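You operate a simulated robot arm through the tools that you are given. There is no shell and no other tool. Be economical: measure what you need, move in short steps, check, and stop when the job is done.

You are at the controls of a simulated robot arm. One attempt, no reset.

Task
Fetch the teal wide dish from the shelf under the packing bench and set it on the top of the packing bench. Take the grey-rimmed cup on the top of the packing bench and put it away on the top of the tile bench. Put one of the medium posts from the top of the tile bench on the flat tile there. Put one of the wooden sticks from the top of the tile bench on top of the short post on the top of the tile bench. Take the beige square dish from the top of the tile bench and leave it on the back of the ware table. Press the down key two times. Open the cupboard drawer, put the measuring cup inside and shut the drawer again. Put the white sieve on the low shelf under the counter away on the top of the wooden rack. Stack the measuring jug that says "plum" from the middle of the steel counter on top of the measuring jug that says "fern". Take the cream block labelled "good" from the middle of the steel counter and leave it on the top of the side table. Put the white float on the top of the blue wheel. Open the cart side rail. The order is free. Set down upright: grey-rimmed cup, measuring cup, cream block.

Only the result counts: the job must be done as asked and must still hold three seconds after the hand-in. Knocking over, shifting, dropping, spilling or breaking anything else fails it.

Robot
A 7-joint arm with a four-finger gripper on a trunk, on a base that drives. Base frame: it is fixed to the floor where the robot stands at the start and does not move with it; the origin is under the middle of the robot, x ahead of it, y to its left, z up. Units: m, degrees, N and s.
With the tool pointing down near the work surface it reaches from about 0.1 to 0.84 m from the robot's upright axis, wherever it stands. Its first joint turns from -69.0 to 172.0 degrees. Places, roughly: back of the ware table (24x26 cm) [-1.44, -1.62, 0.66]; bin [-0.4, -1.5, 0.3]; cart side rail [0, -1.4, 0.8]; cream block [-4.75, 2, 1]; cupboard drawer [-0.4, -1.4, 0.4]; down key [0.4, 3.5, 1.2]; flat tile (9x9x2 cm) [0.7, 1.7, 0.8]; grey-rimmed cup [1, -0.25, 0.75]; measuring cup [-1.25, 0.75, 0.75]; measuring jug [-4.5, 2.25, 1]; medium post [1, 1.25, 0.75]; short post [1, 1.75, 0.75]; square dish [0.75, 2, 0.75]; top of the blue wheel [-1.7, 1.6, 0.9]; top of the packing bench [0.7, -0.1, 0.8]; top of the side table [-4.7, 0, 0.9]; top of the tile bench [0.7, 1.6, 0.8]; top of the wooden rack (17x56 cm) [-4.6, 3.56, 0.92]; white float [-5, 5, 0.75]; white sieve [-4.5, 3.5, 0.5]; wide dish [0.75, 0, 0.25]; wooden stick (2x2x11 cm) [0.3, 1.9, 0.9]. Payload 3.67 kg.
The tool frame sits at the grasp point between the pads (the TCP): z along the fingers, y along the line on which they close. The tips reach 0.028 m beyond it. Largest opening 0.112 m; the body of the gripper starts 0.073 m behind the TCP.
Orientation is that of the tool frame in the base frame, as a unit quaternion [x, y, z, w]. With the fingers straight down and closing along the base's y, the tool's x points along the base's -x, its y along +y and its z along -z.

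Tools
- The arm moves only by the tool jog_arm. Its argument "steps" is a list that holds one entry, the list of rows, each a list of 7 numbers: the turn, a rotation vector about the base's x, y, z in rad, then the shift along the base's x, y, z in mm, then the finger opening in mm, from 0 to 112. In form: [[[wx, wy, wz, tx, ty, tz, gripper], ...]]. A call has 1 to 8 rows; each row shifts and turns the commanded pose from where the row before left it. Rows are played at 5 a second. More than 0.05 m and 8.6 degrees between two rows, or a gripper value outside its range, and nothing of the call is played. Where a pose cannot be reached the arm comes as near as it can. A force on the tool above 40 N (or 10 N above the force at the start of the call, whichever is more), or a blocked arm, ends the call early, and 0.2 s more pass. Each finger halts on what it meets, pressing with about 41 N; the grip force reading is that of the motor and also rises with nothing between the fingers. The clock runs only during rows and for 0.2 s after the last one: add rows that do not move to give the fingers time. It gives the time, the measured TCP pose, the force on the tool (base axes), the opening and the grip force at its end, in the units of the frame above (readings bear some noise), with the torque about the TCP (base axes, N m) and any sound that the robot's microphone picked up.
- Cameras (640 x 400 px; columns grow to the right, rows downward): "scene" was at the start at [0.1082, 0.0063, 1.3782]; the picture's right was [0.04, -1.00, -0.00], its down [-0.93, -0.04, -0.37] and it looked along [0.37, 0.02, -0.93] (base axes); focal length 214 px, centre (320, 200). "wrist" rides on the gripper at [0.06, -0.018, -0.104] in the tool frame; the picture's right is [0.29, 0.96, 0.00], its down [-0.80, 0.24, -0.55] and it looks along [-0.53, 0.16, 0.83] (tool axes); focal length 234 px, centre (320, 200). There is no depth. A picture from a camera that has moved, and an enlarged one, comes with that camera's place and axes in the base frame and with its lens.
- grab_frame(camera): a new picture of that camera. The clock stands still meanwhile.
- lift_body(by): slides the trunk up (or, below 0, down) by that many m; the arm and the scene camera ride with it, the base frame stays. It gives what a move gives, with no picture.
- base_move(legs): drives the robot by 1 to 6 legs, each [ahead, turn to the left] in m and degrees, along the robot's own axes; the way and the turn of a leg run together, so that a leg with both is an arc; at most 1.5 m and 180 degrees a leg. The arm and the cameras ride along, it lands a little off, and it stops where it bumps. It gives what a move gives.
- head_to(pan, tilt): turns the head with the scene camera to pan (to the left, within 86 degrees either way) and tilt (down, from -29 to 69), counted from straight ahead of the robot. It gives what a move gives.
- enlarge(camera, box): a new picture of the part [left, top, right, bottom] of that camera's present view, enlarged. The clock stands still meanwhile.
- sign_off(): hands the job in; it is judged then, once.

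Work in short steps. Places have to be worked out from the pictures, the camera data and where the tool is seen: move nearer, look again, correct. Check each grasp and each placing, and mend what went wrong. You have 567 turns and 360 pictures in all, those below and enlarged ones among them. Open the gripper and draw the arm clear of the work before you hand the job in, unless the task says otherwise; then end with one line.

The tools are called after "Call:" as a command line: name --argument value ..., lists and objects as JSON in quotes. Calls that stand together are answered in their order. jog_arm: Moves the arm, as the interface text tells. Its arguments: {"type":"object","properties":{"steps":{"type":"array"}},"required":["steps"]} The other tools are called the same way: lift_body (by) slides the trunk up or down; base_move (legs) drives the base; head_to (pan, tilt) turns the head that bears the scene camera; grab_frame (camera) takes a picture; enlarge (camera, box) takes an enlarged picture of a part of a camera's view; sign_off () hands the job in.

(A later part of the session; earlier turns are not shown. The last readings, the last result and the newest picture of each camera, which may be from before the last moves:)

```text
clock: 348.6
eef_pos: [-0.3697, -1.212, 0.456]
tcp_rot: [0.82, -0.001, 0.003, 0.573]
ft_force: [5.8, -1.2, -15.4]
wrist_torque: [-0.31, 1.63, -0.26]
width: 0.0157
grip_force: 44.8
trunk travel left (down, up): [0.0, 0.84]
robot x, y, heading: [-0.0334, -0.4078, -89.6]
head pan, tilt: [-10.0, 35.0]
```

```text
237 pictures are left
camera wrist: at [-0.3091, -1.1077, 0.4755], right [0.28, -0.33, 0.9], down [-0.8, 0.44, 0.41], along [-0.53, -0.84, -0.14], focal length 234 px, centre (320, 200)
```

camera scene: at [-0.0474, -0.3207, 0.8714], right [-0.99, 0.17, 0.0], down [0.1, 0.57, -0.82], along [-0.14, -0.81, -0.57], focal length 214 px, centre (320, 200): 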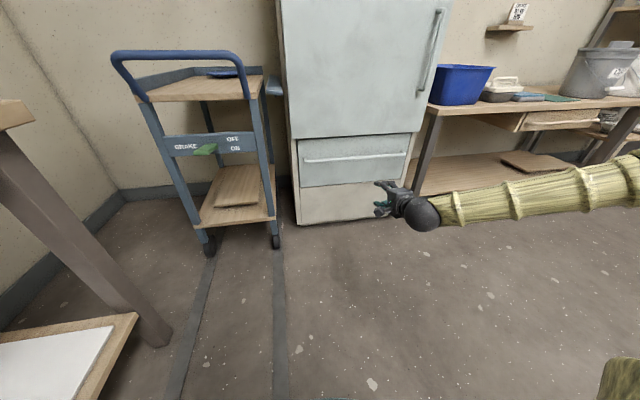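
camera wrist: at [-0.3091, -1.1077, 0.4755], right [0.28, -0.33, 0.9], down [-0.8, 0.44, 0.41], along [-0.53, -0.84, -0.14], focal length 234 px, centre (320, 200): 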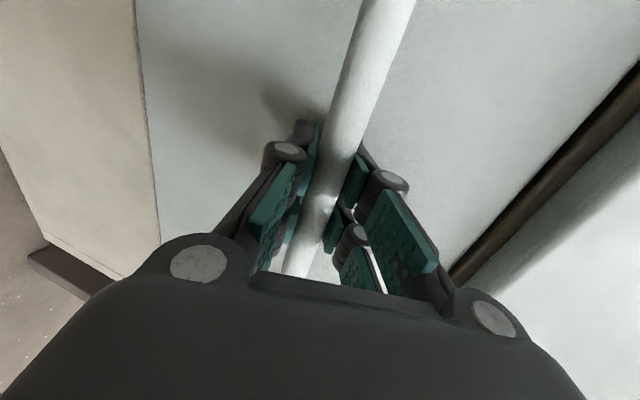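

Gripped the bar. Relax z by 3 mm and pull by driving back.

Call:
jog_arm --steps '[[[0, 0, 0, 0, 0, -3, 0]]]'

Call:
base_move --legs '[[-0.15, 0]]'

Call:
grab_frame --camera "scene"

```text
clock: 349.0
eef_pos: [-0.3691, -1.2137, 0.4566]
tcp_rot: [0.819, -0.001, 0.003, 0.574]
ft_force: [5.8, -0.1, -2.0]
wrist_torque: [0.03, 0.89, 1.29]
width: 0.0159
grip_force: 45.0
trunk travel left (down, up): [0.0, 0.84]
robot x, y, heading: [-0.0311, -0.4062, -89.9]
head pan, tilt: [-10.0, 35.0]
```

```text
clock: 350.4
eef_pos: [-0.3703, -1.0612, 0.458]
tcp_rot: [0.819, -0.001, 0.002, 0.574]
ft_force: [10.4, 1.3, 6.2]
wrist_torque: [0.0, 1.15, 0.42]
width: 0.0157
grip_force: 45.1
trunk travel left (down, up): [0.0, 0.84]
robot x, y, heading: [-0.0332, -0.2565, -89.9]
head pan, tilt: [-10.0, 35.0]
```

```text
236 pictures are left
camera scene: at [-0.0468, -0.3909, 0.8715], right [-0.99, 0.17, 0.0], down [0.1, 0.56, -0.82], along [-0.14, -0.81, -0.57], focal length 214 px, centre (320, 200)
```

scene: 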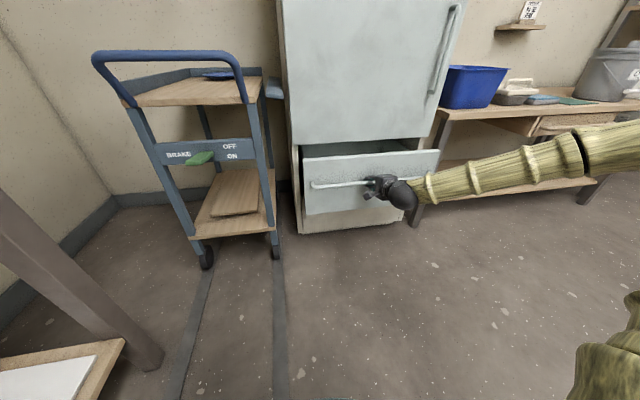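

Drawer is opening. Pull another 0.15 m.

Call:
base_move --legs '[[-0.13, 0]]'

Call:
grab_frame --camera "scene"

```text
clock: 351.7
eef_pos: [-0.3713, -0.9311, 0.4567]
tcp_rot: [0.819, -0.001, 0.002, 0.574]
ft_force: [1.3, 1.7, 5.3]
wrist_torque: [-0.02, 1.29, 0.36]
width: 0.0153
grip_force: 45.4
trunk travel left (down, up): [0.0, 0.84]
robot x, y, heading: [-0.0327, -0.1273, -89.9]
head pan, tilt: [-10.0, 35.0]
```

```text
235 pictures are left
camera scene: at [-0.0475, -0.2607, 0.8714], right [-0.99, 0.17, 0.0], down [0.1, 0.56, -0.82], along [-0.14, -0.81, -0.57], focal length 214 px, centre (320, 200)
```

scene: 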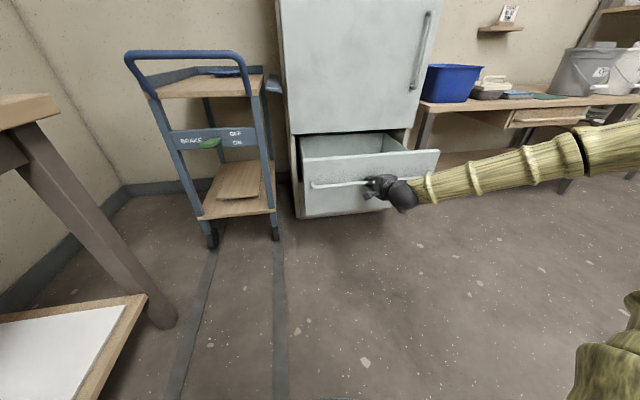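

Open 28 cm, sufficient. Release and back off, then raise and look inside.

Call:
jog_arm --steps '[[[0, 0, 0, 0, 0, 0, 30], [0, 0, 0, 0, 0, 0, 60], [0, 0, 0, 0, 0, 0, 60], [0, 0, 0, 0, 40, 0, 60], [0, 0, 0, 0, 45, 0, 60], [0, 0, 0, 0, 45, 0, 60]]]'

Call:
lift_body --by 0.4

Call:
grab_frame --camera "scene"

```text
clock: 353.1
eef_pos: [-0.3702, -0.8019, 0.4562]
tcp_rot: [0.818, -0.001, 0.003, 0.575]
ft_force: [0.5, -0.4, -0.5]
wrist_torque: [0.02, 0.01, -0.01]
width: 0.0601
grip_force: 0.1
trunk travel left (down, up): [0.0, 0.84]
robot x, y, heading: [-0.0339, -0.1279, -89.7]
head pan, tilt: [-10.0, 35.0]
```

```text
clock: 356.9
eef_pos: [-0.3729, -0.8019, 0.8559]
tcp_rot: [0.819, -0.002, 0.002, 0.574]
ft_force: [-0.2, 0.1, 0.6]
wrist_torque: [0.04, -0.02, 0.01]
width: 0.0602
grip_force: 0.1
trunk travel left (down, up): [-0.4, 0.44]
robot x, y, heading: [-0.0326, -0.1256, -89.7]
head pan, tilt: [-10.0, 35.0]
```

```text
234 pictures are left
camera scene: at [-0.0481, -0.2611, 1.2713], right [-0.99, 0.17, 0.0], down [0.1, 0.57, -0.82], along [-0.14, -0.81, -0.57], focal length 214 px, centre (320, 200)
```

scene: 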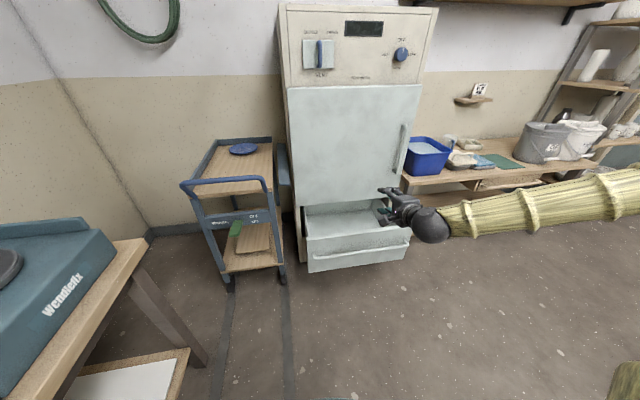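

Drawer interior is accessible. Now fetch the measuring cup: back up, turn right to face -x, and look.

Call:
lift_body --by 0.25

Call:
base_move --legs '[[-0.5, 0], [0, -90]]'

Call:
head_to --pan 0 --tilt 35

Call:
grab_frame --camera "scene"

```text
clock: 359.5
eef_pos: [-0.3733, -0.8019, 1.106]
tcp_rot: [0.819, -0.001, 0.001, 0.574]
ft_force: [-0.8, 0.2, 0.0]
wrist_torque: [-0.05, -0.01, -0.01]
width: 0.0602
grip_force: 0.0
trunk travel left (down, up): [-0.65, 0.19]
robot x, y, heading: [-0.0306, -0.1276, -89.9]
head pan, tilt: [-10.0, 35.0]
```

```text
clock: 366.2
eef_pos: [-0.7059, 0.7142, 1.1063]
tcp_rot: [-0.576, 0.581, 0.406, -0.406]
ft_force: [-0.6, 1.0, -0.2]
wrist_torque: [0.01, -0.01, 0.03]
width: 0.0601
grip_force: 0.0
trunk travel left (down, up): [-0.65, 0.19]
robot x, y, heading: [-0.0352, 0.3731, 179.7]
head pan, tilt: [-10.0, 35.0]
```

```text
clock: 367.0
eef_pos: [-0.7066, 0.7134, 1.1065]
tcp_rot: [-0.576, 0.581, 0.406, -0.407]
ft_force: [0.2, 0.4, 0.8]
wrist_torque: [0.04, -0.02, 0.05]
width: 0.0601
grip_force: 0.2
trunk travel left (down, up): [-0.65, 0.19]
robot x, y, heading: [-0.0335, 0.3697, 180.0]
head pan, tilt: [0.0, 35.0]
```

```text
233 pictures are left
camera scene: at [-0.1702, 0.3755, 1.5214], right [0.0, 1.0, 0.0], down [0.57, 0.0, -0.82], along [-0.82, 0.0, -0.57], focal length 214 px, centre (320, 200)
```

scene: 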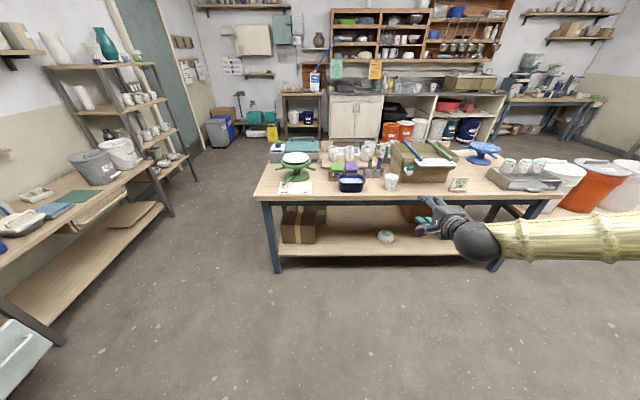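

Call:
enlarge --camera "scene" --box '[250, 120, 490, 270]'

Call:
enlarge --camera "scene" --box '[340, 145, 420, 195]'

```text
2.67 times, centred on (370, 195) of scene
camera zoom: at [-0.1702, 0.3755, 1.5214], right [0.0, 1.0, 0.0], down [0.57, 0.0, -0.82], along [-0.82, 0.0, -0.57], focal length 572 px, centre (187, 213)
```

zoom: 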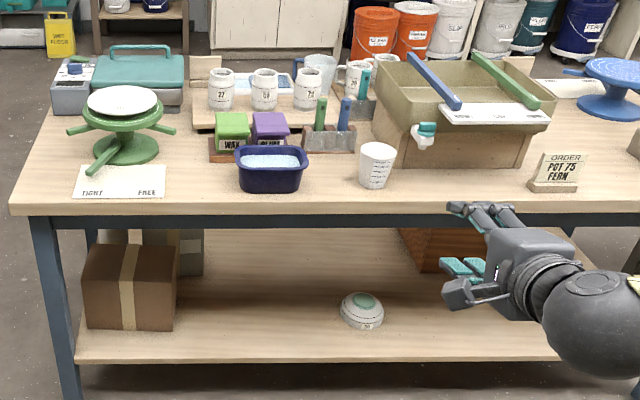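

```text
8.00 times, centred on (380, 170) of scene
camera zoom: at [-0.1702, 0.3755, 1.5214], right [0.0, 1.0, 0.0], down [0.57, 0.0, -0.82], along [-0.82, 0.0, -0.57], focal length 1716 px, centre (-160, 440)
```

zoom: 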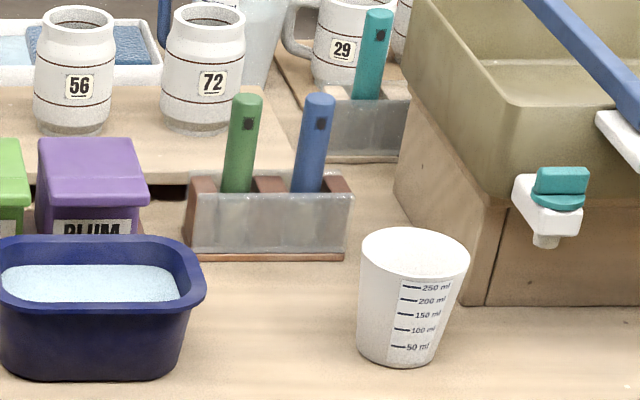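

The measuring cup stands at ≈(-1.33,0.82), ~9 cm tall. Reorient the tool: roll +90° (closing horizontal again) and steepen tilt to ~20°.

Call:
jog_arm --steps '[[[-0.134, 0, -0.049, 0, 0, 0, 100], [-0.134, 0, -0.049, 0, 0, 0, 100], [-0.134, 0, -0.049, 0, 0, 0, 100], [-0.134, 0, -0.049, 0, 0, 0, 100], [-0.134, 0, -0.049, 0, 0, 0, 100], [-0.134, 0, -0.049, 0, 0, 0, 100], [-0.134, 0, -0.049, 0, 0, 0, 100], [-0.134, 0, -0.049, 0, 0, 0, 100]]]'

Call:
jog_arm --steps '[[[-0.134, 0, -0.049, 0, 0, 0, 100], [-0.134, 0, -0.049, 0, 0, 0, 100], [-0.134, 0, -0.049, 0, 0, 0, 100], [0, -0.145, 0, 0, 0, 10, 100], [0, -0.145, 0, 0, 0, 10, 100], [0, -0.145, 0, 0, 0, 10, 100], [0, -0.145, 0, 0, 0, 10, 100], [0, -0.145, 0, 0, 0, 10, 100]]]'

Call:
jog_arm --steps '[[[0, -0.145, 0, 0, 0, 0, 100]]]'

Call:
grab_frame --camera "wrist"

```text
clock: 368.8
eef_pos: [-0.707, 0.7131, 1.1064]
tcp_rot: [-0.17, 0.802, 0.122, -0.559]
ft_force: [-0.1, -0.4, -0.6]
wrist_torque: [-0.01, 0.03, -0.02]
width: 0.1002
grip_force: 0.2
trunk travel left (down, up): [-0.65, 0.19]
robot x, y, heading: [-0.0345, 0.3705, 179.8]
head pan, tilt: [0.0, 35.0]
```

```text
clock: 370.6
eef_pos: [-0.7064, 0.7135, 1.1558]
tcp_rot: [0.002, 0.97, 0.0, -0.243]
ft_force: [0.2, -0.2, 1.2]
wrist_torque: [-0.02, 0.01, -0.01]
width: 0.1002
grip_force: 0.0
trunk travel left (down, up): [-0.65, 0.19]
robot x, y, heading: [-0.034, 0.3725, 180.0]
head pan, tilt: [0.0, 35.0]
```

```text
clock: 371.0
eef_pos: [-0.7078, 0.7106, 1.1553]
tcp_rot: [0.002, 0.985, 0.002, -0.171]
ft_force: [-0.4, 0.3, -0.2]
wrist_torque: [0.08, -0.04, -0.02]
width: 0.1002
grip_force: 0.0
trunk travel left (down, up): [-0.65, 0.19]
robot x, y, heading: [-0.035, 0.3716, 180.1]
head pan, tilt: [0.0, 35.0]
```

```text
230 pictures are left
camera wrist: at [-0.7282, 0.6937, 1.273], right [-0.27, 0.96, 0.1], down [0.94, 0.23, 0.25], along [0.22, 0.16, -0.96], focal length 234 px, centre (320, 200)
```

wrist: 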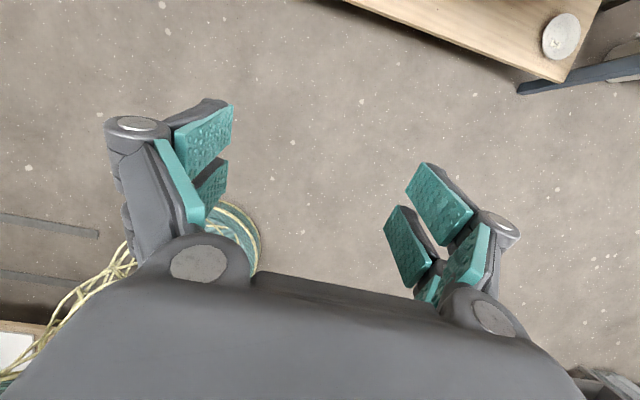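

Drive 0.45 m closer and shift the arm to y≈0.82; then look down at the cup.

Call:
base_move --legs '[[0.45, 0]]'

Call:
jog_arm --steps '[[[0, 0, 0, 0, 36, 0, 100], [0, 0, 0, 0, 36, 0, 100], [0, 0, 0, 0, 36, 0, 100]]]'

Call:
grab_frame --camera "wrist"

Call:
grab_frame --camera "scene"

```text
clock: 373.7
eef_pos: [-1.1589, 0.7106, 1.1553]
tcp_rot: [0.001, 0.985, 0.0, -0.172]
ft_force: [-0.2, 0.1, -0.2]
wrist_torque: [-0.01, 0.0, -0.02]
width: 0.1
grip_force: 0.0
trunk travel left (down, up): [-0.65, 0.19]
robot x, y, heading: [-0.4812, 0.3711, -180.0]
head pan, tilt: [0.0, 35.0]
```

```text
clock: 374.5
eef_pos: [-1.1565, 0.8218, 1.1553]
tcp_rot: [0.001, 0.985, 0.0, -0.173]
ft_force: [-0.2, -0.3, -0.2]
wrist_torque: [-0.02, 0.02, 0.01]
width: 0.1001
grip_force: 0.1
trunk travel left (down, up): [-0.65, 0.19]
robot x, y, heading: [-0.4821, 0.371, -180.0]
head pan, tilt: [0.0, 35.0]
```

```text
229 pictures are left
camera wrist: at [-1.1767, 0.8046, 1.2731], right [-0.27, 0.96, 0.1], down [0.94, 0.24, 0.25], along [0.22, 0.16, -0.96], focal length 234 px, centre (320, 200)
```

wrist: 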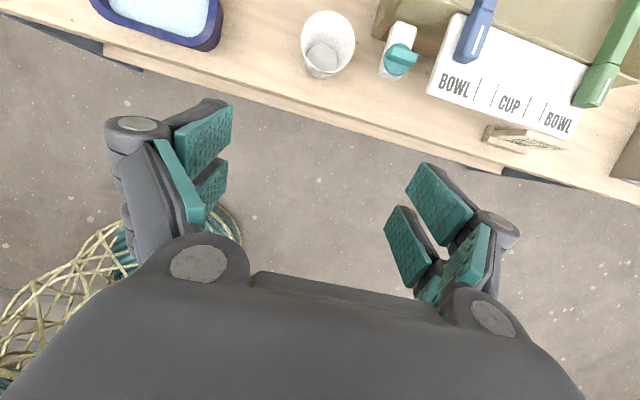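

```text
228 pictures are left
camera scene: at [-0.619, 0.378, 1.5216], right [0.0, 1.0, 0.0], down [0.57, 0.0, -0.82], along [-0.82, 0.0, -0.57], focal length 214 px, centre (320, 200)
```

scene: 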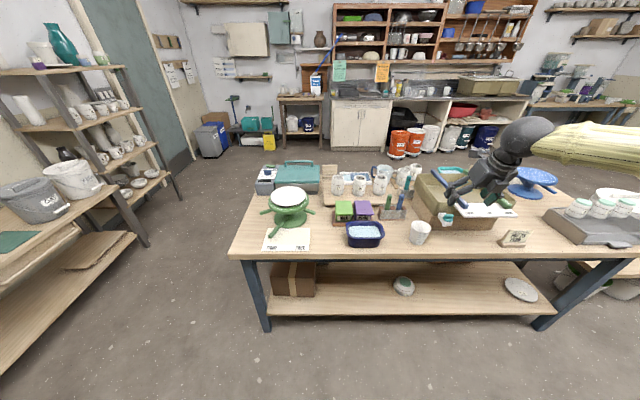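

Cup at (-1.324,0.816), empty; a spout is close on its right (y≈0.89). I'll yaw the tool -24° to keep clear, drive 0.15 m, then lower.

Call:
base_move --legs '[[0.15, 0]]'

Call:
jog_arm --steps '[[[0, 0, -0.14, -6, -3, 0, 92], [0, 0, -0.14, -6, -3, 0, 92], [0, 0, -0.14, -6, -2, 0, 92]]]'

Call:
lift_body --by -0.16

Call:
grab_frame --camera "wrist"

```text
clock: 375.8
eef_pos: [-1.3081, 0.8191, 1.1545]
tcp_rot: [0.001, 0.985, 0.0, -0.173]
ft_force: [0.0, -0.8, -1.2]
wrist_torque: [0.02, -0.03, -0.01]
width: 0.1001
grip_force: 0.0
trunk travel left (down, up): [-0.65, 0.19]
robot x, y, heading: [-0.6308, 0.3712, -179.9]
head pan, tilt: [0.0, 35.0]
```

```text
clock: 376.6
eef_pos: [-1.3245, 0.812, 1.1545]
tcp_rot: [0.208, 0.963, 0.037, -0.17]
ft_force: [0.1, -0.4, -0.8]
wrist_torque: [0.03, -0.01, 0.04]
width: 0.0918
grip_force: 0.1
trunk travel left (down, up): [-0.65, 0.19]
robot x, y, heading: [-0.633, 0.3701, -180.0]
head pan, tilt: [0.0, 35.0]
```

```text
clock: 378.5
eef_pos: [-1.3252, 0.8116, 0.996]
tcp_rot: [0.206, 0.963, 0.036, -0.17]
ft_force: [0.3, -0.9, 0.0]
wrist_torque: [0.0, -0.04, 0.02]
width: 0.0919
grip_force: 0.0
trunk travel left (down, up): [-0.49, 0.35]
robot x, y, heading: [-0.6298, 0.3743, -180.0]
head pan, tilt: [0.0, 35.0]
```

```text
227 pictures are left
camera wrist: at [-1.35, 0.8051, 1.1134], right [0.15, 0.98, 0.1], down [0.95, -0.17, 0.25], along [0.26, 0.06, -0.96], focal length 234 px, centre (320, 200)
```

wrist: 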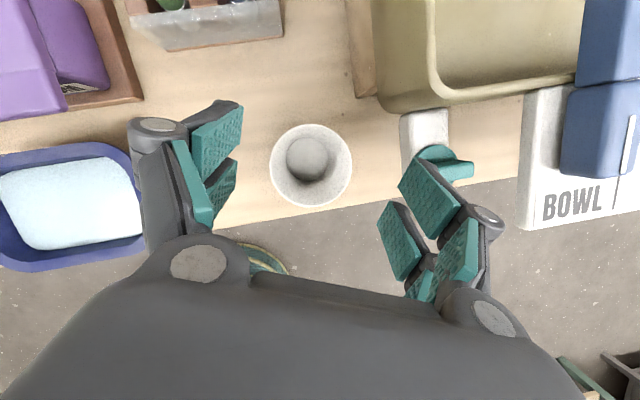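

Aligned; shift slightly and lower 140 mm around the cup.

Call:
jog_arm --steps '[[[0, 0, 0, -3, 4, -30, 92], [0, 0, 0, 0, 0, -30, 92], [0, 0, 0, 0, 0, -30, 92], [0, 0, 0, 0, 0, -30, 92], [0, 0, 0, 0, 0, -20, 92]]]'

Call:
jog_arm --steps '[[[0, 0, 0, 0, 0, 0, 82], [0, 0, 0, 0, 0, 0, 75], [0, 0, 0, 0, 0, 0, 68], [0, 0, 0, 0, 0, 0, 62], [0, 0, 0, 0, 0, 0, 62]]]'

Call:
grab_frame --camera "wrist"

```text
clock: 379.7
eef_pos: [-1.3267, 0.8166, 0.8546]
tcp_rot: [0.207, 0.963, 0.037, -0.169]
ft_force: [-1.1, 0.2, 0.6]
wrist_torque: [0.0, 0.02, 0.01]
width: 0.092
grip_force: 0.0
trunk travel left (down, up): [-0.49, 0.35]
robot x, y, heading: [-0.6325, 0.3707, -179.9]
head pan, tilt: [0.0, 35.0]
```

```text
clock: 380.9
eef_pos: [-1.3274, 0.816, 0.856]
tcp_rot: [0.206, 0.963, 0.036, -0.169]
ft_force: [-0.3, 0.5, -0.6]
wrist_torque: [-0.02, 0.0, -0.03]
width: 0.0703
grip_force: 40.9
trunk travel left (down, up): [-0.49, 0.35]
robot x, y, heading: [-0.6312, 0.3706, -179.8]
head pan, tilt: [0.0, 35.0]
```

```text
226 pictures are left
camera wrist: at [-1.3526, 0.8091, 0.9731], right [0.15, 0.98, 0.1], down [0.95, -0.17, 0.25], along [0.26, 0.06, -0.96], focal length 234 px, centre (320, 200)
```

wrist: 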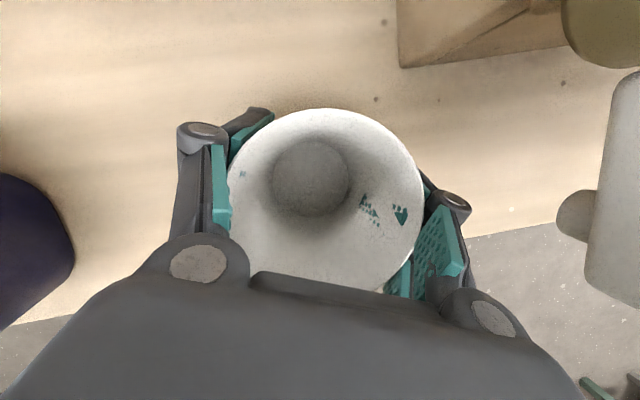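

Gripped (70 mm). Lift and drive to the drawer.

Call:
jog_arm --steps '[[[0, 0, 0, 0, 0, 20, 62], [0, 0, 0, 0, 0, 40, 62], [0, 0, 0, 0, 0, 40, 62], [0, 0, 0, 0, 0, 40, 62]]]'

Call:
lift_body --by 0.15

Call:
base_move --legs '[[-0.63, 0], [0, 90], [0.6, 0]]'

Call:
grab_frame --camera "wrist"

Call:
head_to --pan -15 --tilt 45

Call:
grab_frame --camera "scene"

```text
clock: 381.9
eef_pos: [-1.3281, 0.8158, 0.996]
tcp_rot: [0.207, 0.963, 0.037, -0.169]
ft_force: [-0.5, -0.6, -0.7]
wrist_torque: [0.07, 0.04, -0.02]
width: 0.0704
grip_force: 40.8
trunk travel left (down, up): [-0.49, 0.35]
robot x, y, heading: [-0.6341, 0.3721, -180.1]
head pan, tilt: [0.0, 35.0]
```

```text
clock: 383.6
eef_pos: [-1.3286, 0.8156, 1.1445]
tcp_rot: [0.206, 0.963, 0.037, -0.169]
ft_force: [0.0, -0.6, -1.6]
wrist_torque: [0.03, -0.01, 0.01]
width: 0.0701
grip_force: 41.2
trunk travel left (down, up): [-0.64, 0.2]
robot x, y, heading: [-0.6374, 0.3754, -180.0]
head pan, tilt: [0.0, 35.0]
```

```text
clock: 394.0
eef_pos: [-0.4222, -0.9339, 1.1442]
tcp_rot: [-0.542, 0.823, -0.093, -0.144]
ft_force: [-0.8, -0.4, -1.3]
wrist_torque: [-0.01, 0.01, -0.01]
width: 0.0701
grip_force: 41.2
trunk travel left (down, up): [-0.64, 0.2]
robot x, y, heading: [0.011, -0.2329, -89.3]
head pan, tilt: [0.0, 35.0]
```

```text
225 pictures are left
camera wrist: at [-0.4136, -0.9605, 1.2618], right [-0.99, 0.13, 0.1], down [0.15, 0.96, 0.25], along [-0.06, 0.26, -0.96], focal length 234 px, centre (320, 200)
```

wrist: 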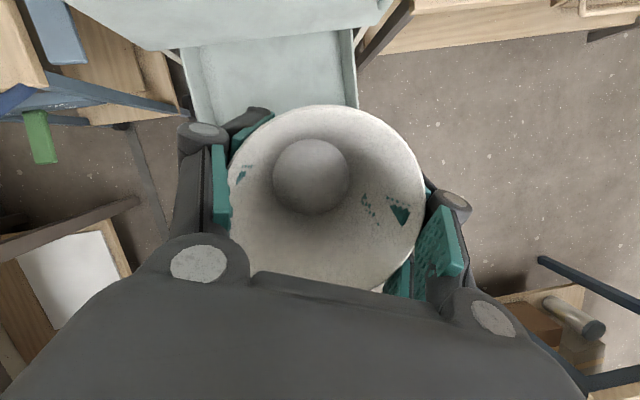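

```text
clock: 394.8
eef_pos: [-0.4229, -0.9345, 1.1447]
tcp_rot: [-0.541, 0.823, -0.094, -0.144]
ft_force: [0.0, -0.6, -0.3]
wrist_torque: [-0.04, -0.01, 0.01]
width: 0.0697
grip_force: 40.4
trunk travel left (down, up): [-0.64, 0.2]
robot x, y, heading: [0.0092, -0.231, -89.1]
head pan, tilt: [-15.0, 45.0]
```

```text
224 pictures are left
camera scene: at [-0.0082, -0.3587, 1.4966], right [-0.97, 0.24, 0.0], down [0.17, 0.69, -0.71], along [-0.17, -0.69, -0.71], focal length 214 px, centre (320, 200)
```

scene: 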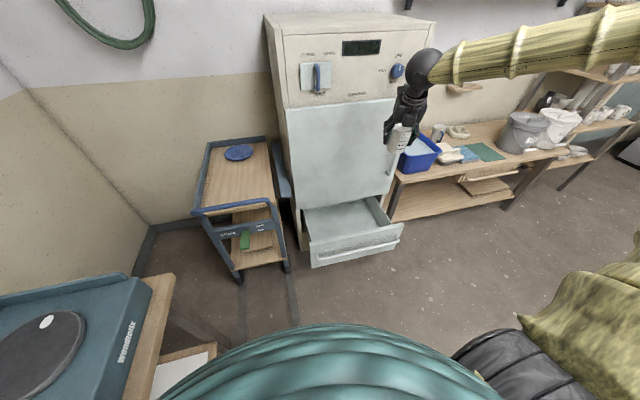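

Plan: stand at y≈-0.40, lower the cup vertically at y≈-1.11 between the door (y≈-1.22) and drawer front (y≈-1.0). Drive forward and lower in stages.

Call:
base_move --legs '[[0.175, 0]]'

Call:
lift_body --by -0.3

Call:
grab_frame --camera "wrist"

Call:
grab_frame --camera "scene"

```text
clock: 396.3
eef_pos: [-0.4199, -1.1111, 1.1438]
tcp_rot: [-0.542, 0.823, -0.094, -0.144]
ft_force: [0.3, -0.1, -1.7]
wrist_torque: [0.03, 0.03, -0.04]
width: 0.07
grip_force: 40.6
trunk travel left (down, up): [-0.64, 0.2]
robot x, y, heading: [0.0083, -0.4081, -88.9]
head pan, tilt: [-15.0, 45.0]
```

```text
clock: 399.3
eef_pos: [-0.4192, -1.1096, 0.8445]
tcp_rot: [-0.542, 0.822, -0.094, -0.145]
ft_force: [0.4, -0.9, 0.4]
wrist_torque: [-0.03, 0.0, 0.02]
width: 0.07
grip_force: 41.0
trunk travel left (down, up): [-0.34, 0.5]
robot x, y, heading: [0.0124, -0.4085, -88.9]
head pan, tilt: [-15.0, 45.0]
```

```text
223 pictures are left
camera wrist: at [-0.4097, -1.1348, 0.9622], right [-0.99, 0.13, 0.1], down [0.15, 0.96, 0.25], along [-0.06, 0.26, -0.96], focal length 234 px, centre (320, 200)
```

wrist: 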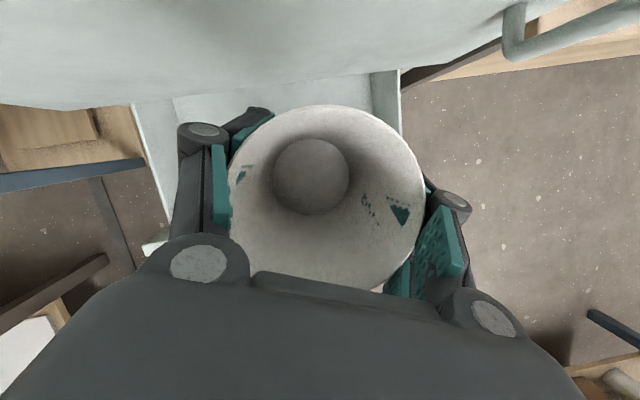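

```text
222 pictures are left
camera scene: at [-0.0051, -0.5332, 1.1966], right [-0.97, 0.24, 0.0], down [0.17, 0.69, -0.71], along [-0.17, -0.69, -0.71], focal length 214 px, centre (320, 200)
```

scene: 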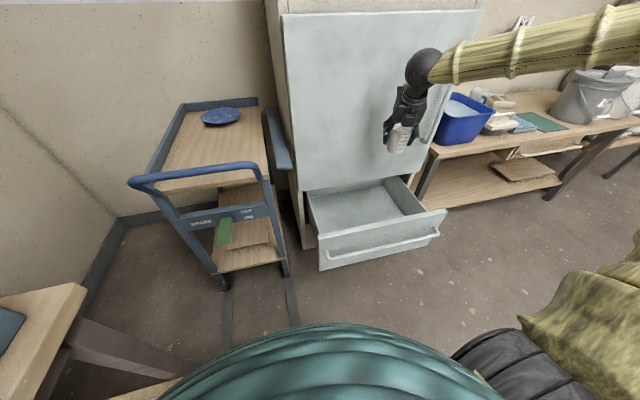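

Geometry checks out. Lower the trunk to the bottom.

Call:
lift_body --by -0.34

Call:
grab_frame --camera "scene"

Call:
grab_frame --camera "wrist"

```text
clock: 402.6
eef_pos: [-0.4202, -1.1094, 0.5045]
tcp_rot: [-0.541, 0.823, -0.096, -0.144]
ft_force: [0.5, 0.6, 0.5]
wrist_torque: [0.02, -0.03, -0.02]
width: 0.0701
grip_force: 41.0
trunk travel left (down, up): [0.0, 0.84]
robot x, y, heading: [0.0152, -0.4076, -88.9]
head pan, tilt: [-15.0, 45.0]
```

```text
221 pictures are left
camera scene: at [-0.0049, -0.5332, 0.8566], right [-0.97, 0.24, 0.0], down [0.17, 0.69, -0.71], along [-0.17, -0.69, -0.71], focal length 214 px, centre (320, 200)
```

scene: 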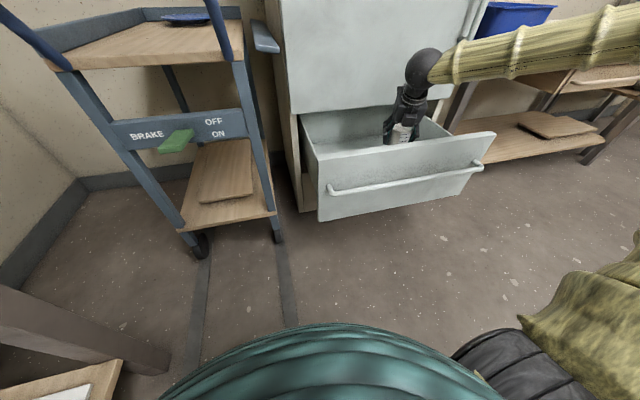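

```text
220 pictures are left
camera wrist: at [-0.4096, -1.1348, 0.6221], right [-0.99, 0.13, 0.1], down [0.15, 0.96, 0.25], along [-0.06, 0.26, -0.96], focal length 234 px, centre (320, 200)
```

wrist: 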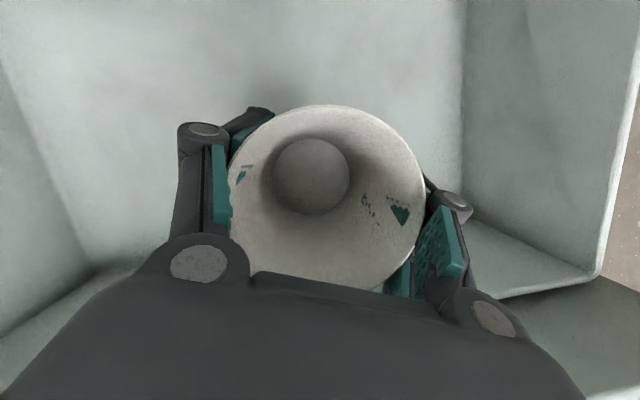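

The drawer floor appears at z≈0.36, so touchdown should be near TCP z≈0.416. Lower gently.

Call:
jog_arm --steps '[[[0, 0, 0, 0, -4, -20, 62], [0, 0, 0, 0, -4, -20, 62], [0, 0, 0, 0, 0, -15, 62], [0, 0, 0, 0, 0, -10, 62]]]'

Call:
jog_arm --steps '[[[0, 0, 0, 0, 0, -5, 62], [0, 0, 0, 0, 0, -5, 62], [0, 0, 0, 0, 0, -5, 62]]]'

```text
clock: 403.6
eef_pos: [-0.4189, -1.1183, 0.4386]
tcp_rot: [-0.541, 0.823, -0.094, -0.144]
ft_force: [0.2, -0.7, -0.3]
wrist_torque: [-0.02, -0.01, 0.02]
width: 0.0699
grip_force: 40.6
trunk travel left (down, up): [0.0, 0.84]
robot x, y, heading: [0.0145, -0.4014, -89.0]
head pan, tilt: [-15.0, 45.0]
```

```text
clock: 404.4
eef_pos: [-0.4184, -1.1181, 0.4249]
tcp_rot: [-0.542, 0.822, -0.095, -0.144]
ft_force: [0.0, -0.3, -0.5]
wrist_torque: [0.01, 0.0, 0.03]
width: 0.0699
grip_force: 40.7
trunk travel left (down, up): [0.0, 0.84]
robot x, y, heading: [0.0132, -0.4086, -89.1]
head pan, tilt: [-15.0, 45.0]
```

Call:
jog_arm --steps '[[[0, 0, 0, 0, 0, -4, 62], [0, 0, 0, 0, 0, -4, 62], [0, 0, 0, 0, 0, -4, 62], [0, 0, 0, 0, 0, -4, 62]]]'

Call:
grab_frame --camera "wrist"

```text
clock: 405.4
eef_pos: [-0.4197, -1.118, 0.409]
tcp_rot: [-0.541, 0.823, -0.095, -0.145]
ft_force: [-0.3, 0.1, -0.4]
wrist_torque: [-0.01, -0.04, 0.03]
width: 0.0701
grip_force: 41.3
trunk travel left (down, up): [0.0, 0.84]
robot x, y, heading: [0.012, -0.4089, -88.9]
head pan, tilt: [-15.0, 45.0]
```

```text
219 pictures are left
camera wrist: at [-0.4098, -1.1433, 0.5257], right [-0.99, 0.13, 0.1], down [0.15, 0.96, 0.25], along [-0.06, 0.26, -0.96], focal length 234 px, centre (320, 200)
```

wrist: 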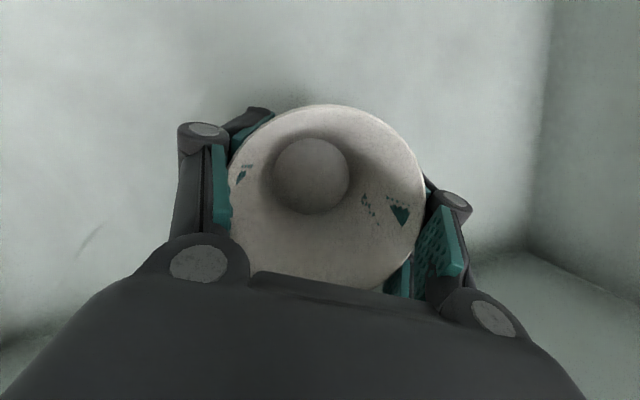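

Call:
jog_arm --steps '[[[0, 0, 0, 0, 0, -4, 62], [0, 0, 0, 0, 0, -4, 62], [0, 0, 0, 0, 0, -4, 62], [0, 0, 0, 0, 0, -3, 62], [0, 0, 0, 0, 0, 0, 62]]]'

```text
clock: 406.6
eef_pos: [-0.4193, -1.1176, 0.3939]
tcp_rot: [-0.542, 0.823, -0.095, -0.144]
ft_force: [-0.1, 0.0, -0.9]
wrist_torque: [0.01, 0.02, -0.04]
width: 0.0698
grip_force: 41.0
trunk travel left (down, up): [0.0, 0.84]
robot x, y, heading: [0.0136, -0.4029, -88.9]
head pan, tilt: [-15.0, 45.0]
```

Call:
jog_arm --steps '[[[0, 0, 0, 0, 0, -4, 62], [0, 0, 0, 0, 0, -4, 62], [0, 0, 0, 0, 0, -4, 62], [0, 0, 0, 0, 0, -4, 62], [0, 0, 0, 0, 0, -4, 62], [0, 0, 0, 0, 0, 0, 62]]]'

Call:
grab_frame --camera "scene"

```text
clock: 407.6
eef_pos: [-0.4193, -1.1201, 0.386]
tcp_rot: [-0.542, 0.821, -0.098, -0.148]
ft_force: [-2.1, -1.0, 21.9]
wrist_torque: [0.53, -0.14, 0.02]
width: 0.07
grip_force: 40.8
trunk travel left (down, up): [0.0, 0.84]
robot x, y, heading: [0.011, -0.4075, -89.1]
head pan, tilt: [-15.0, 45.0]
stopped in row 4: the force on the tool passed its limit at 43 N (the readings are from after the stop); the commanded pose is now the measured one
```

```text
218 pictures are left
camera scene: at [-0.0042, -0.5322, 0.8567], right [-0.97, 0.24, 0.0], down [0.17, 0.69, -0.71], along [-0.17, -0.69, -0.71], focal length 214 px, centre (320, 200)
```

scene: 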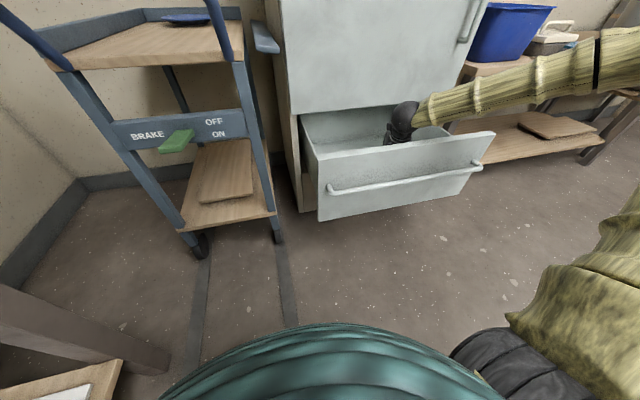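

Contact with the floor at TCP 0.386. Ease up 2 mm, release, and lift straight up.

Call:
jog_arm --steps '[[[0, 0, 0, 0, 0, 2, 62], [0, 0, 0, 0, 0, 0, 75], [0, 0, 0, 0, 0, 0, 92], [0, 0, 0, 0, 0, 0, 92], [0, 0, 0, 0, 4, 25, 92], [0, 0, 0, 0, 4, 40, 92], [0, 0, 0, 0, 0, 45, 92]]]'

Call:
lift_body --by 0.2

Call:
grab_frame --camera "wrist"

```text
clock: 409.1
eef_pos: [-0.4193, -1.1111, 0.4971]
tcp_rot: [-0.541, 0.822, -0.096, -0.147]
ft_force: [-0.1, 0.0, -1.1]
wrist_torque: [-0.02, -0.02, 0.03]
width: 0.0918
grip_force: 0.1
trunk travel left (down, up): [0.0, 0.84]
robot x, y, heading: [0.011, -0.4059, -89.0]
head pan, tilt: [-15.0, 45.0]
```

```text
clock: 411.3
eef_pos: [-0.4191, -1.1095, 0.6956]
tcp_rot: [-0.54, 0.823, -0.096, -0.146]
ft_force: [-0.2, -0.6, 0.1]
wrist_torque: [0.01, 0.01, 0.0]
width: 0.0917
grip_force: 0.1
trunk travel left (down, up): [-0.2, 0.64]
robot x, y, heading: [0.0147, -0.4025, -89.0]
head pan, tilt: [-15.0, 45.0]
```

```text
217 pictures are left
camera wrist: at [-0.4094, -1.1348, 0.8133], right [-0.99, 0.13, 0.1], down [0.15, 0.96, 0.24], along [-0.06, 0.26, -0.96], focal length 234 px, centre (320, 200)
```

wrist: 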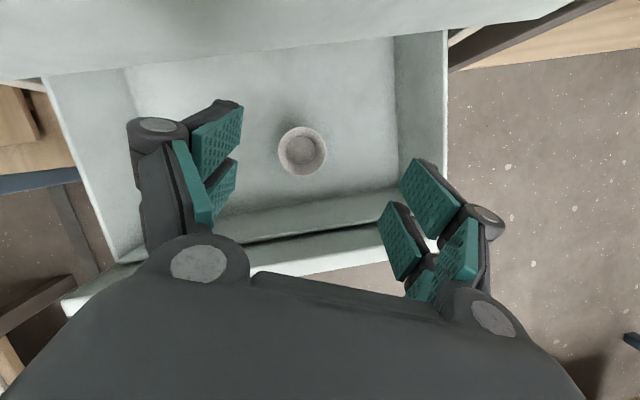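

Cup stands upright in the drawer. Back off, tilt the tool to ~70° with closed fingers, to push the drawer shut.

Call:
base_move --legs '[[-0.32, 0]]'

Call:
jog_arm --steps '[[[0, 0, 0.137, 6, 0, 0, 0], [0, 0, 0.137, 6, 0, 0, 0], [0, 0, 0.137, 6, 0, 0, 0], [-0.145, 0, 0, 6, 0, 0, 0], [-0.145, 0, 0, 6, 0, 0, 0], [-0.145, 0, 0, 6, 0, 0, 0], [-0.145, 0, 0, 0, 0, 0, 0], [-0.145, 0, 0, 0, 0, 0, 0]]]'

Call:
lift_body --by -0.2

Call:
jog_arm --steps '[[[-0.145, 0, 0, 0, 0, -30, 0], [0, 0, 0, 0, 0, -45, 0], [0, 0, 0, 0, 0, -40, 0]]]'

Call:
grab_frame --camera "scene"

```text
clock: 413.5
eef_pos: [-0.4238, -0.7895, 0.6958]
tcp_rot: [-0.542, 0.822, -0.096, -0.147]
ft_force: [-0.2, 0.6, 1.0]
wrist_torque: [-0.02, -0.01, -0.01]
width: 0.0919
grip_force: 0.1
trunk travel left (down, up): [-0.2, 0.64]
robot x, y, heading: [0.006, -0.0849, -89.0]
head pan, tilt: [-15.0, 45.0]
```

```text
clock: 415.3
eef_pos: [-0.3888, -0.7907, 0.696]
tcp_rot: [0.608, -0.605, 0.365, 0.363]
ft_force: [-0.6, -0.5, -0.6]
wrist_torque: [0.0, -0.01, 0.02]
width: 0.0001
grip_force: 35.3
trunk travel left (down, up): [-0.2, 0.64]
robot x, y, heading: [0.0073, -0.088, -88.7]
head pan, tilt: [-15.0, 45.0]
```

```text
clock: 417.4
eef_pos: [-0.3877, -0.7893, 0.4962]
tcp_rot: [0.609, -0.605, 0.363, 0.363]
ft_force: [-0.7, 0.0, -0.3]
wrist_torque: [0.01, -0.02, 0.01]
width: 0.0
grip_force: 35.8
trunk travel left (down, up): [0.0, 0.84]
robot x, y, heading: [0.0067, -0.0808, -88.8]
head pan, tilt: [-15.0, 45.0]
```

```text
clock: 418.2
eef_pos: [-0.3866, -0.7885, 0.3809]
tcp_rot: [0.581, -0.576, 0.407, 0.407]
ft_force: [0.3, 1.0, 0.2]
wrist_torque: [0.03, -0.01, -0.02]
width: 0.0003
grip_force: 36.1
trunk travel left (down, up): [0.0, 0.84]
robot x, y, heading: [0.0069, -0.0867, -88.8]
head pan, tilt: [-15.0, 45.0]
```

```text
216 pictures are left
camera scene: at [-0.0105, -0.2121, 0.8566], right [-0.97, 0.24, 0.0], down [0.17, 0.69, -0.71], along [-0.17, -0.69, -0.71], focal length 214 px, centre (320, 200)
```

scene: 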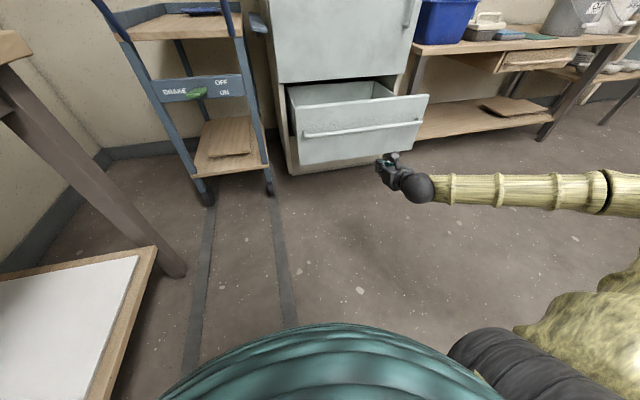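

Drive forward to push the drawer: first 0.3 m.

Call:
base_move --legs '[[0.3, 0]]'

Call:
grab_frame --camera "scene"

```text
clock: 420.3
eef_pos: [-0.3826, -1.0893, 0.3811]
tcp_rot: [0.581, -0.577, 0.406, 0.406]
ft_force: [0.1, 0.3, -0.2]
wrist_torque: [0.03, 0.0, -0.02]
width: 0.0001
grip_force: 35.5
trunk travel left (down, up): [0.0, 0.84]
robot x, y, heading: [0.0131, -0.3861, -88.9]
head pan, tilt: [-15.0, 45.0]
```

```text
215 pictures are left
camera scene: at [-0.0054, -0.513, 0.8565], right [-0.97, 0.24, 0.0], down [0.17, 0.69, -0.71], along [-0.17, -0.69, -0.71], focal length 214 px, centre (320, 200)
```

scene: 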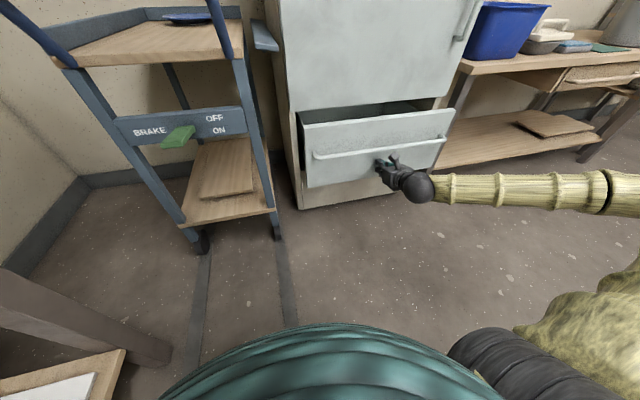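

Drawer moving smoothly. Push the remaining ~0.15 m.

Call:
base_move --legs '[[0.12, 0]]'

Call:
base_move --legs '[[0.05, 0]]'

Call:
grab_frame --camera "scene"

```text
clock: 421.5
eef_pos: [-0.3814, -1.209, 0.3818]
tcp_rot: [0.58, -0.578, 0.405, 0.407]
ft_force: [-2.6, 11.9, 3.0]
wrist_torque: [-0.29, -0.03, -0.05]
width: 0.0059
grip_force: 35.5
trunk travel left (down, up): [0.0, 0.84]
robot x, y, heading: [0.0179, -0.5083, -89.1]
head pan, tilt: [-15.0, 45.0]
```

```text
clock: 422.2
eef_pos: [-0.3803, -1.21, 0.381]
tcp_rot: [0.581, -0.578, 0.405, 0.406]
ft_force: [-4.2, 19.5, 8.2]
wrist_torque: [-0.55, -0.1, -0.12]
width: 0.0061
grip_force: 35.9
trunk travel left (down, up): [0.0, 0.84]
robot x, y, heading: [0.0134, -0.5081, -89.4]
head pan, tilt: [-15.0, 45.0]
stopped in leg 1: the force on the tool passed its limit at 95 N (the readings are from after the stop); the commanded pose is now the measured one
```

```text
214 pictures are left
camera scene: at [-0.0038, -0.637, 0.8566], right [-0.97, 0.25, 0.0], down [0.18, 0.68, -0.71], along [-0.18, -0.69, -0.71], focal length 214 px, centre (320, 200)
```

scene: 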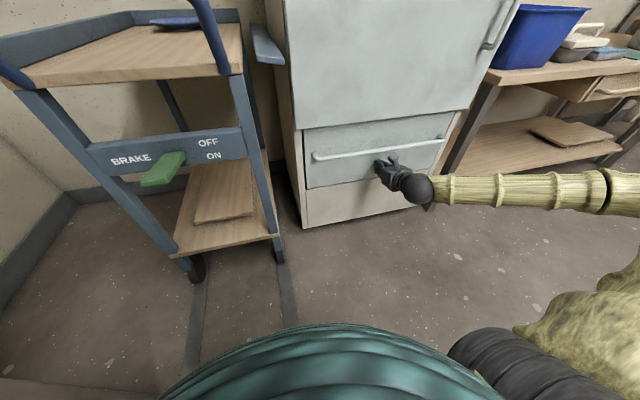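

Drawer is shut. Back off, raise, and drive to the furnace area where the down key is (0.4,3.5,1.2).

Call:
base_move --legs '[[-0.5, 0]]'

Call:
lift_body --by 0.4

Call:
lift_body --by 0.3

Call:
base_move --legs '[[0, -90], [0.55, 0], [0, -90], [1.5, 0], [1.0, 0]]'

Call:
head_to --pan 0 --tilt 15

Call:
grab_frame --camera "scene"

Call:
head_to --pan -40 --tilt 15

Call:
grab_frame --camera "scene"

```text
clock: 425.2
eef_pos: [-0.3875, -0.7075, 0.3778]
tcp_rot: [0.58, -0.579, 0.404, 0.406]
ft_force: [0.1, 0.8, -0.2]
wrist_torque: [0.04, 0.0, 0.05]
width: 0.0002
grip_force: 35.6
trunk travel left (down, up): [0.0, 0.84]
robot x, y, heading: [0.0086, -0.0104, -89.4]
head pan, tilt: [-15.0, 45.0]
```

```text
clock: 429.0
eef_pos: [-0.3869, -0.7088, 0.7794]
tcp_rot: [0.58, -0.579, 0.404, 0.406]
ft_force: [0.0, -0.6, 0.1]
wrist_torque: [0.0, 0.02, 0.0]
width: 0.0001
grip_force: 35.5
trunk travel left (down, up): [-0.4, 0.44]
robot x, y, heading: [0.0094, -0.0123, -89.1]
head pan, tilt: [-15.0, 45.0]
```

```text
clock: 432.0
eef_pos: [-0.3886, -0.7076, 1.078]
tcp_rot: [0.582, -0.578, 0.405, 0.404]
ft_force: [0.0, -0.7, 0.5]
wrist_torque: [-0.01, 0.04, -0.02]
width: 0.0
grip_force: 35.5
trunk travel left (down, up): [-0.7, 0.14]
robot x, y, heading: [0.0075, -0.0081, -89.4]
head pan, tilt: [-15.0, 45.0]
```

```text
clock: 454.5
eef_pos: [-0.2416, 3.1688, 1.0775]
tcp_rot: [0.573, 0.588, 0.4, -0.408]
ft_force: [0.3, -0.6, 0.0]
wrist_torque: [-0.03, -0.03, 0.02]
width: 0.0
grip_force: 35.7
trunk travel left (down, up): [-0.7, 0.14]
robot x, y, heading: [-0.6194, 2.4602, 92.3]
head pan, tilt: [-15.0, 45.0]
```

```text
clock: 455.4
eef_pos: [-0.2417, 3.1674, 1.079]
tcp_rot: [0.572, 0.587, 0.401, -0.409]
ft_force: [0.0, 0.3, -0.6]
wrist_torque: [0.01, -0.01, 0.01]
width: 0.0
grip_force: 36.3
trunk travel left (down, up): [-0.7, 0.14]
robot x, y, heading: [-0.6174, 2.4609, 91.9]
head pan, tilt: [0.0, 15.0]
```

```text
213 pictures are left
camera scene: at [-0.6237, 2.6063, 1.6033], right [1.0, 0.03, 0.0], down [0.01, -0.26, -0.97], along [-0.03, 0.97, -0.26], focal length 214 px, centre (320, 200)
```

scene: 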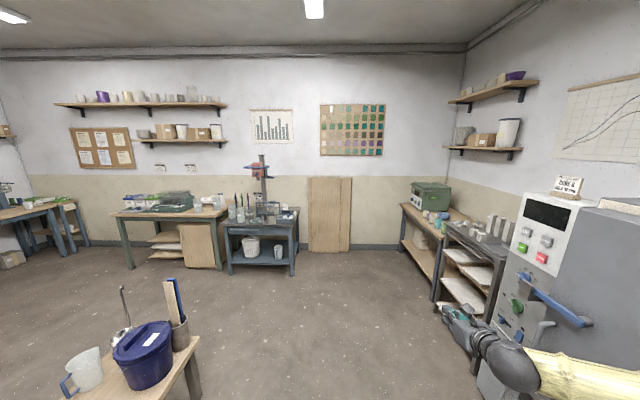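

```text
clock: 456.5
eef_pos: [-0.2422, 3.1682, 1.079]
tcp_rot: [0.572, 0.587, 0.4, -0.409]
ft_force: [0.9, 0.0, 0.4]
wrist_torque: [0.0, 0.01, -0.05]
width: 0.0003
grip_force: 36.0
trunk travel left (down, up): [-0.7, 0.14]
robot x, y, heading: [-0.6238, 2.4618, 91.9]
head pan, tilt: [-40.0, 15.0]
```

```text
212 pictures are left
camera scene: at [-0.563, 2.5866, 1.6033], right [0.79, -0.61, 0.0], down [-0.16, -0.2, -0.97], along [0.59, 0.76, -0.26], focal length 214 px, centre (320, 200)
```

scene: 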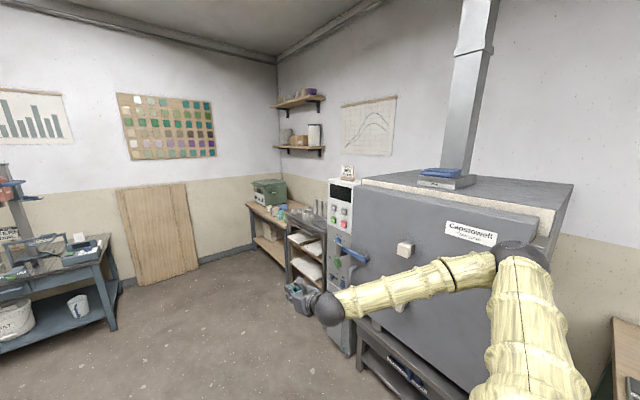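

The controller panel with keys is at the kiln's left side; zoom in.

Call:
enlarge --camera "scene" --box '[310, 160, 390, 210]'

```text
8.00 times, centred on (350, 185) of scene
camera zoom: at [-0.563, 2.5866, 1.6033], right [0.79, -0.61, 0.0], down [-0.16, -0.2, -0.97], along [0.59, 0.76, -0.26], focal length 1716 px, centre (80, 320)
```

zoom: 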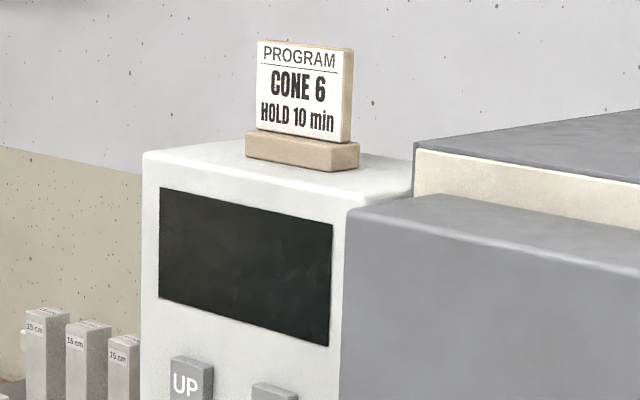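

Call:
enlarge --camera "scene" --box '[310, 195, 390, 245]'

```text
8.00 times, centred on (350, 220) of scene
camera zoom: at [-0.563, 2.5866, 1.6033], right [0.79, -0.61, 0.0], down [-0.16, -0.2, -0.97], along [0.59, 0.76, -0.26], focal length 1716 px, centre (80, 40)
```

zoom: 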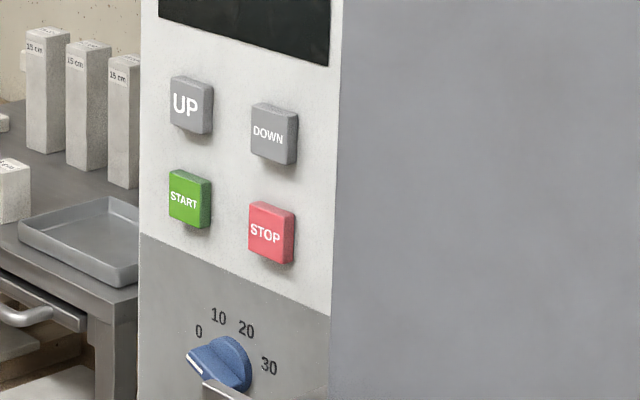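

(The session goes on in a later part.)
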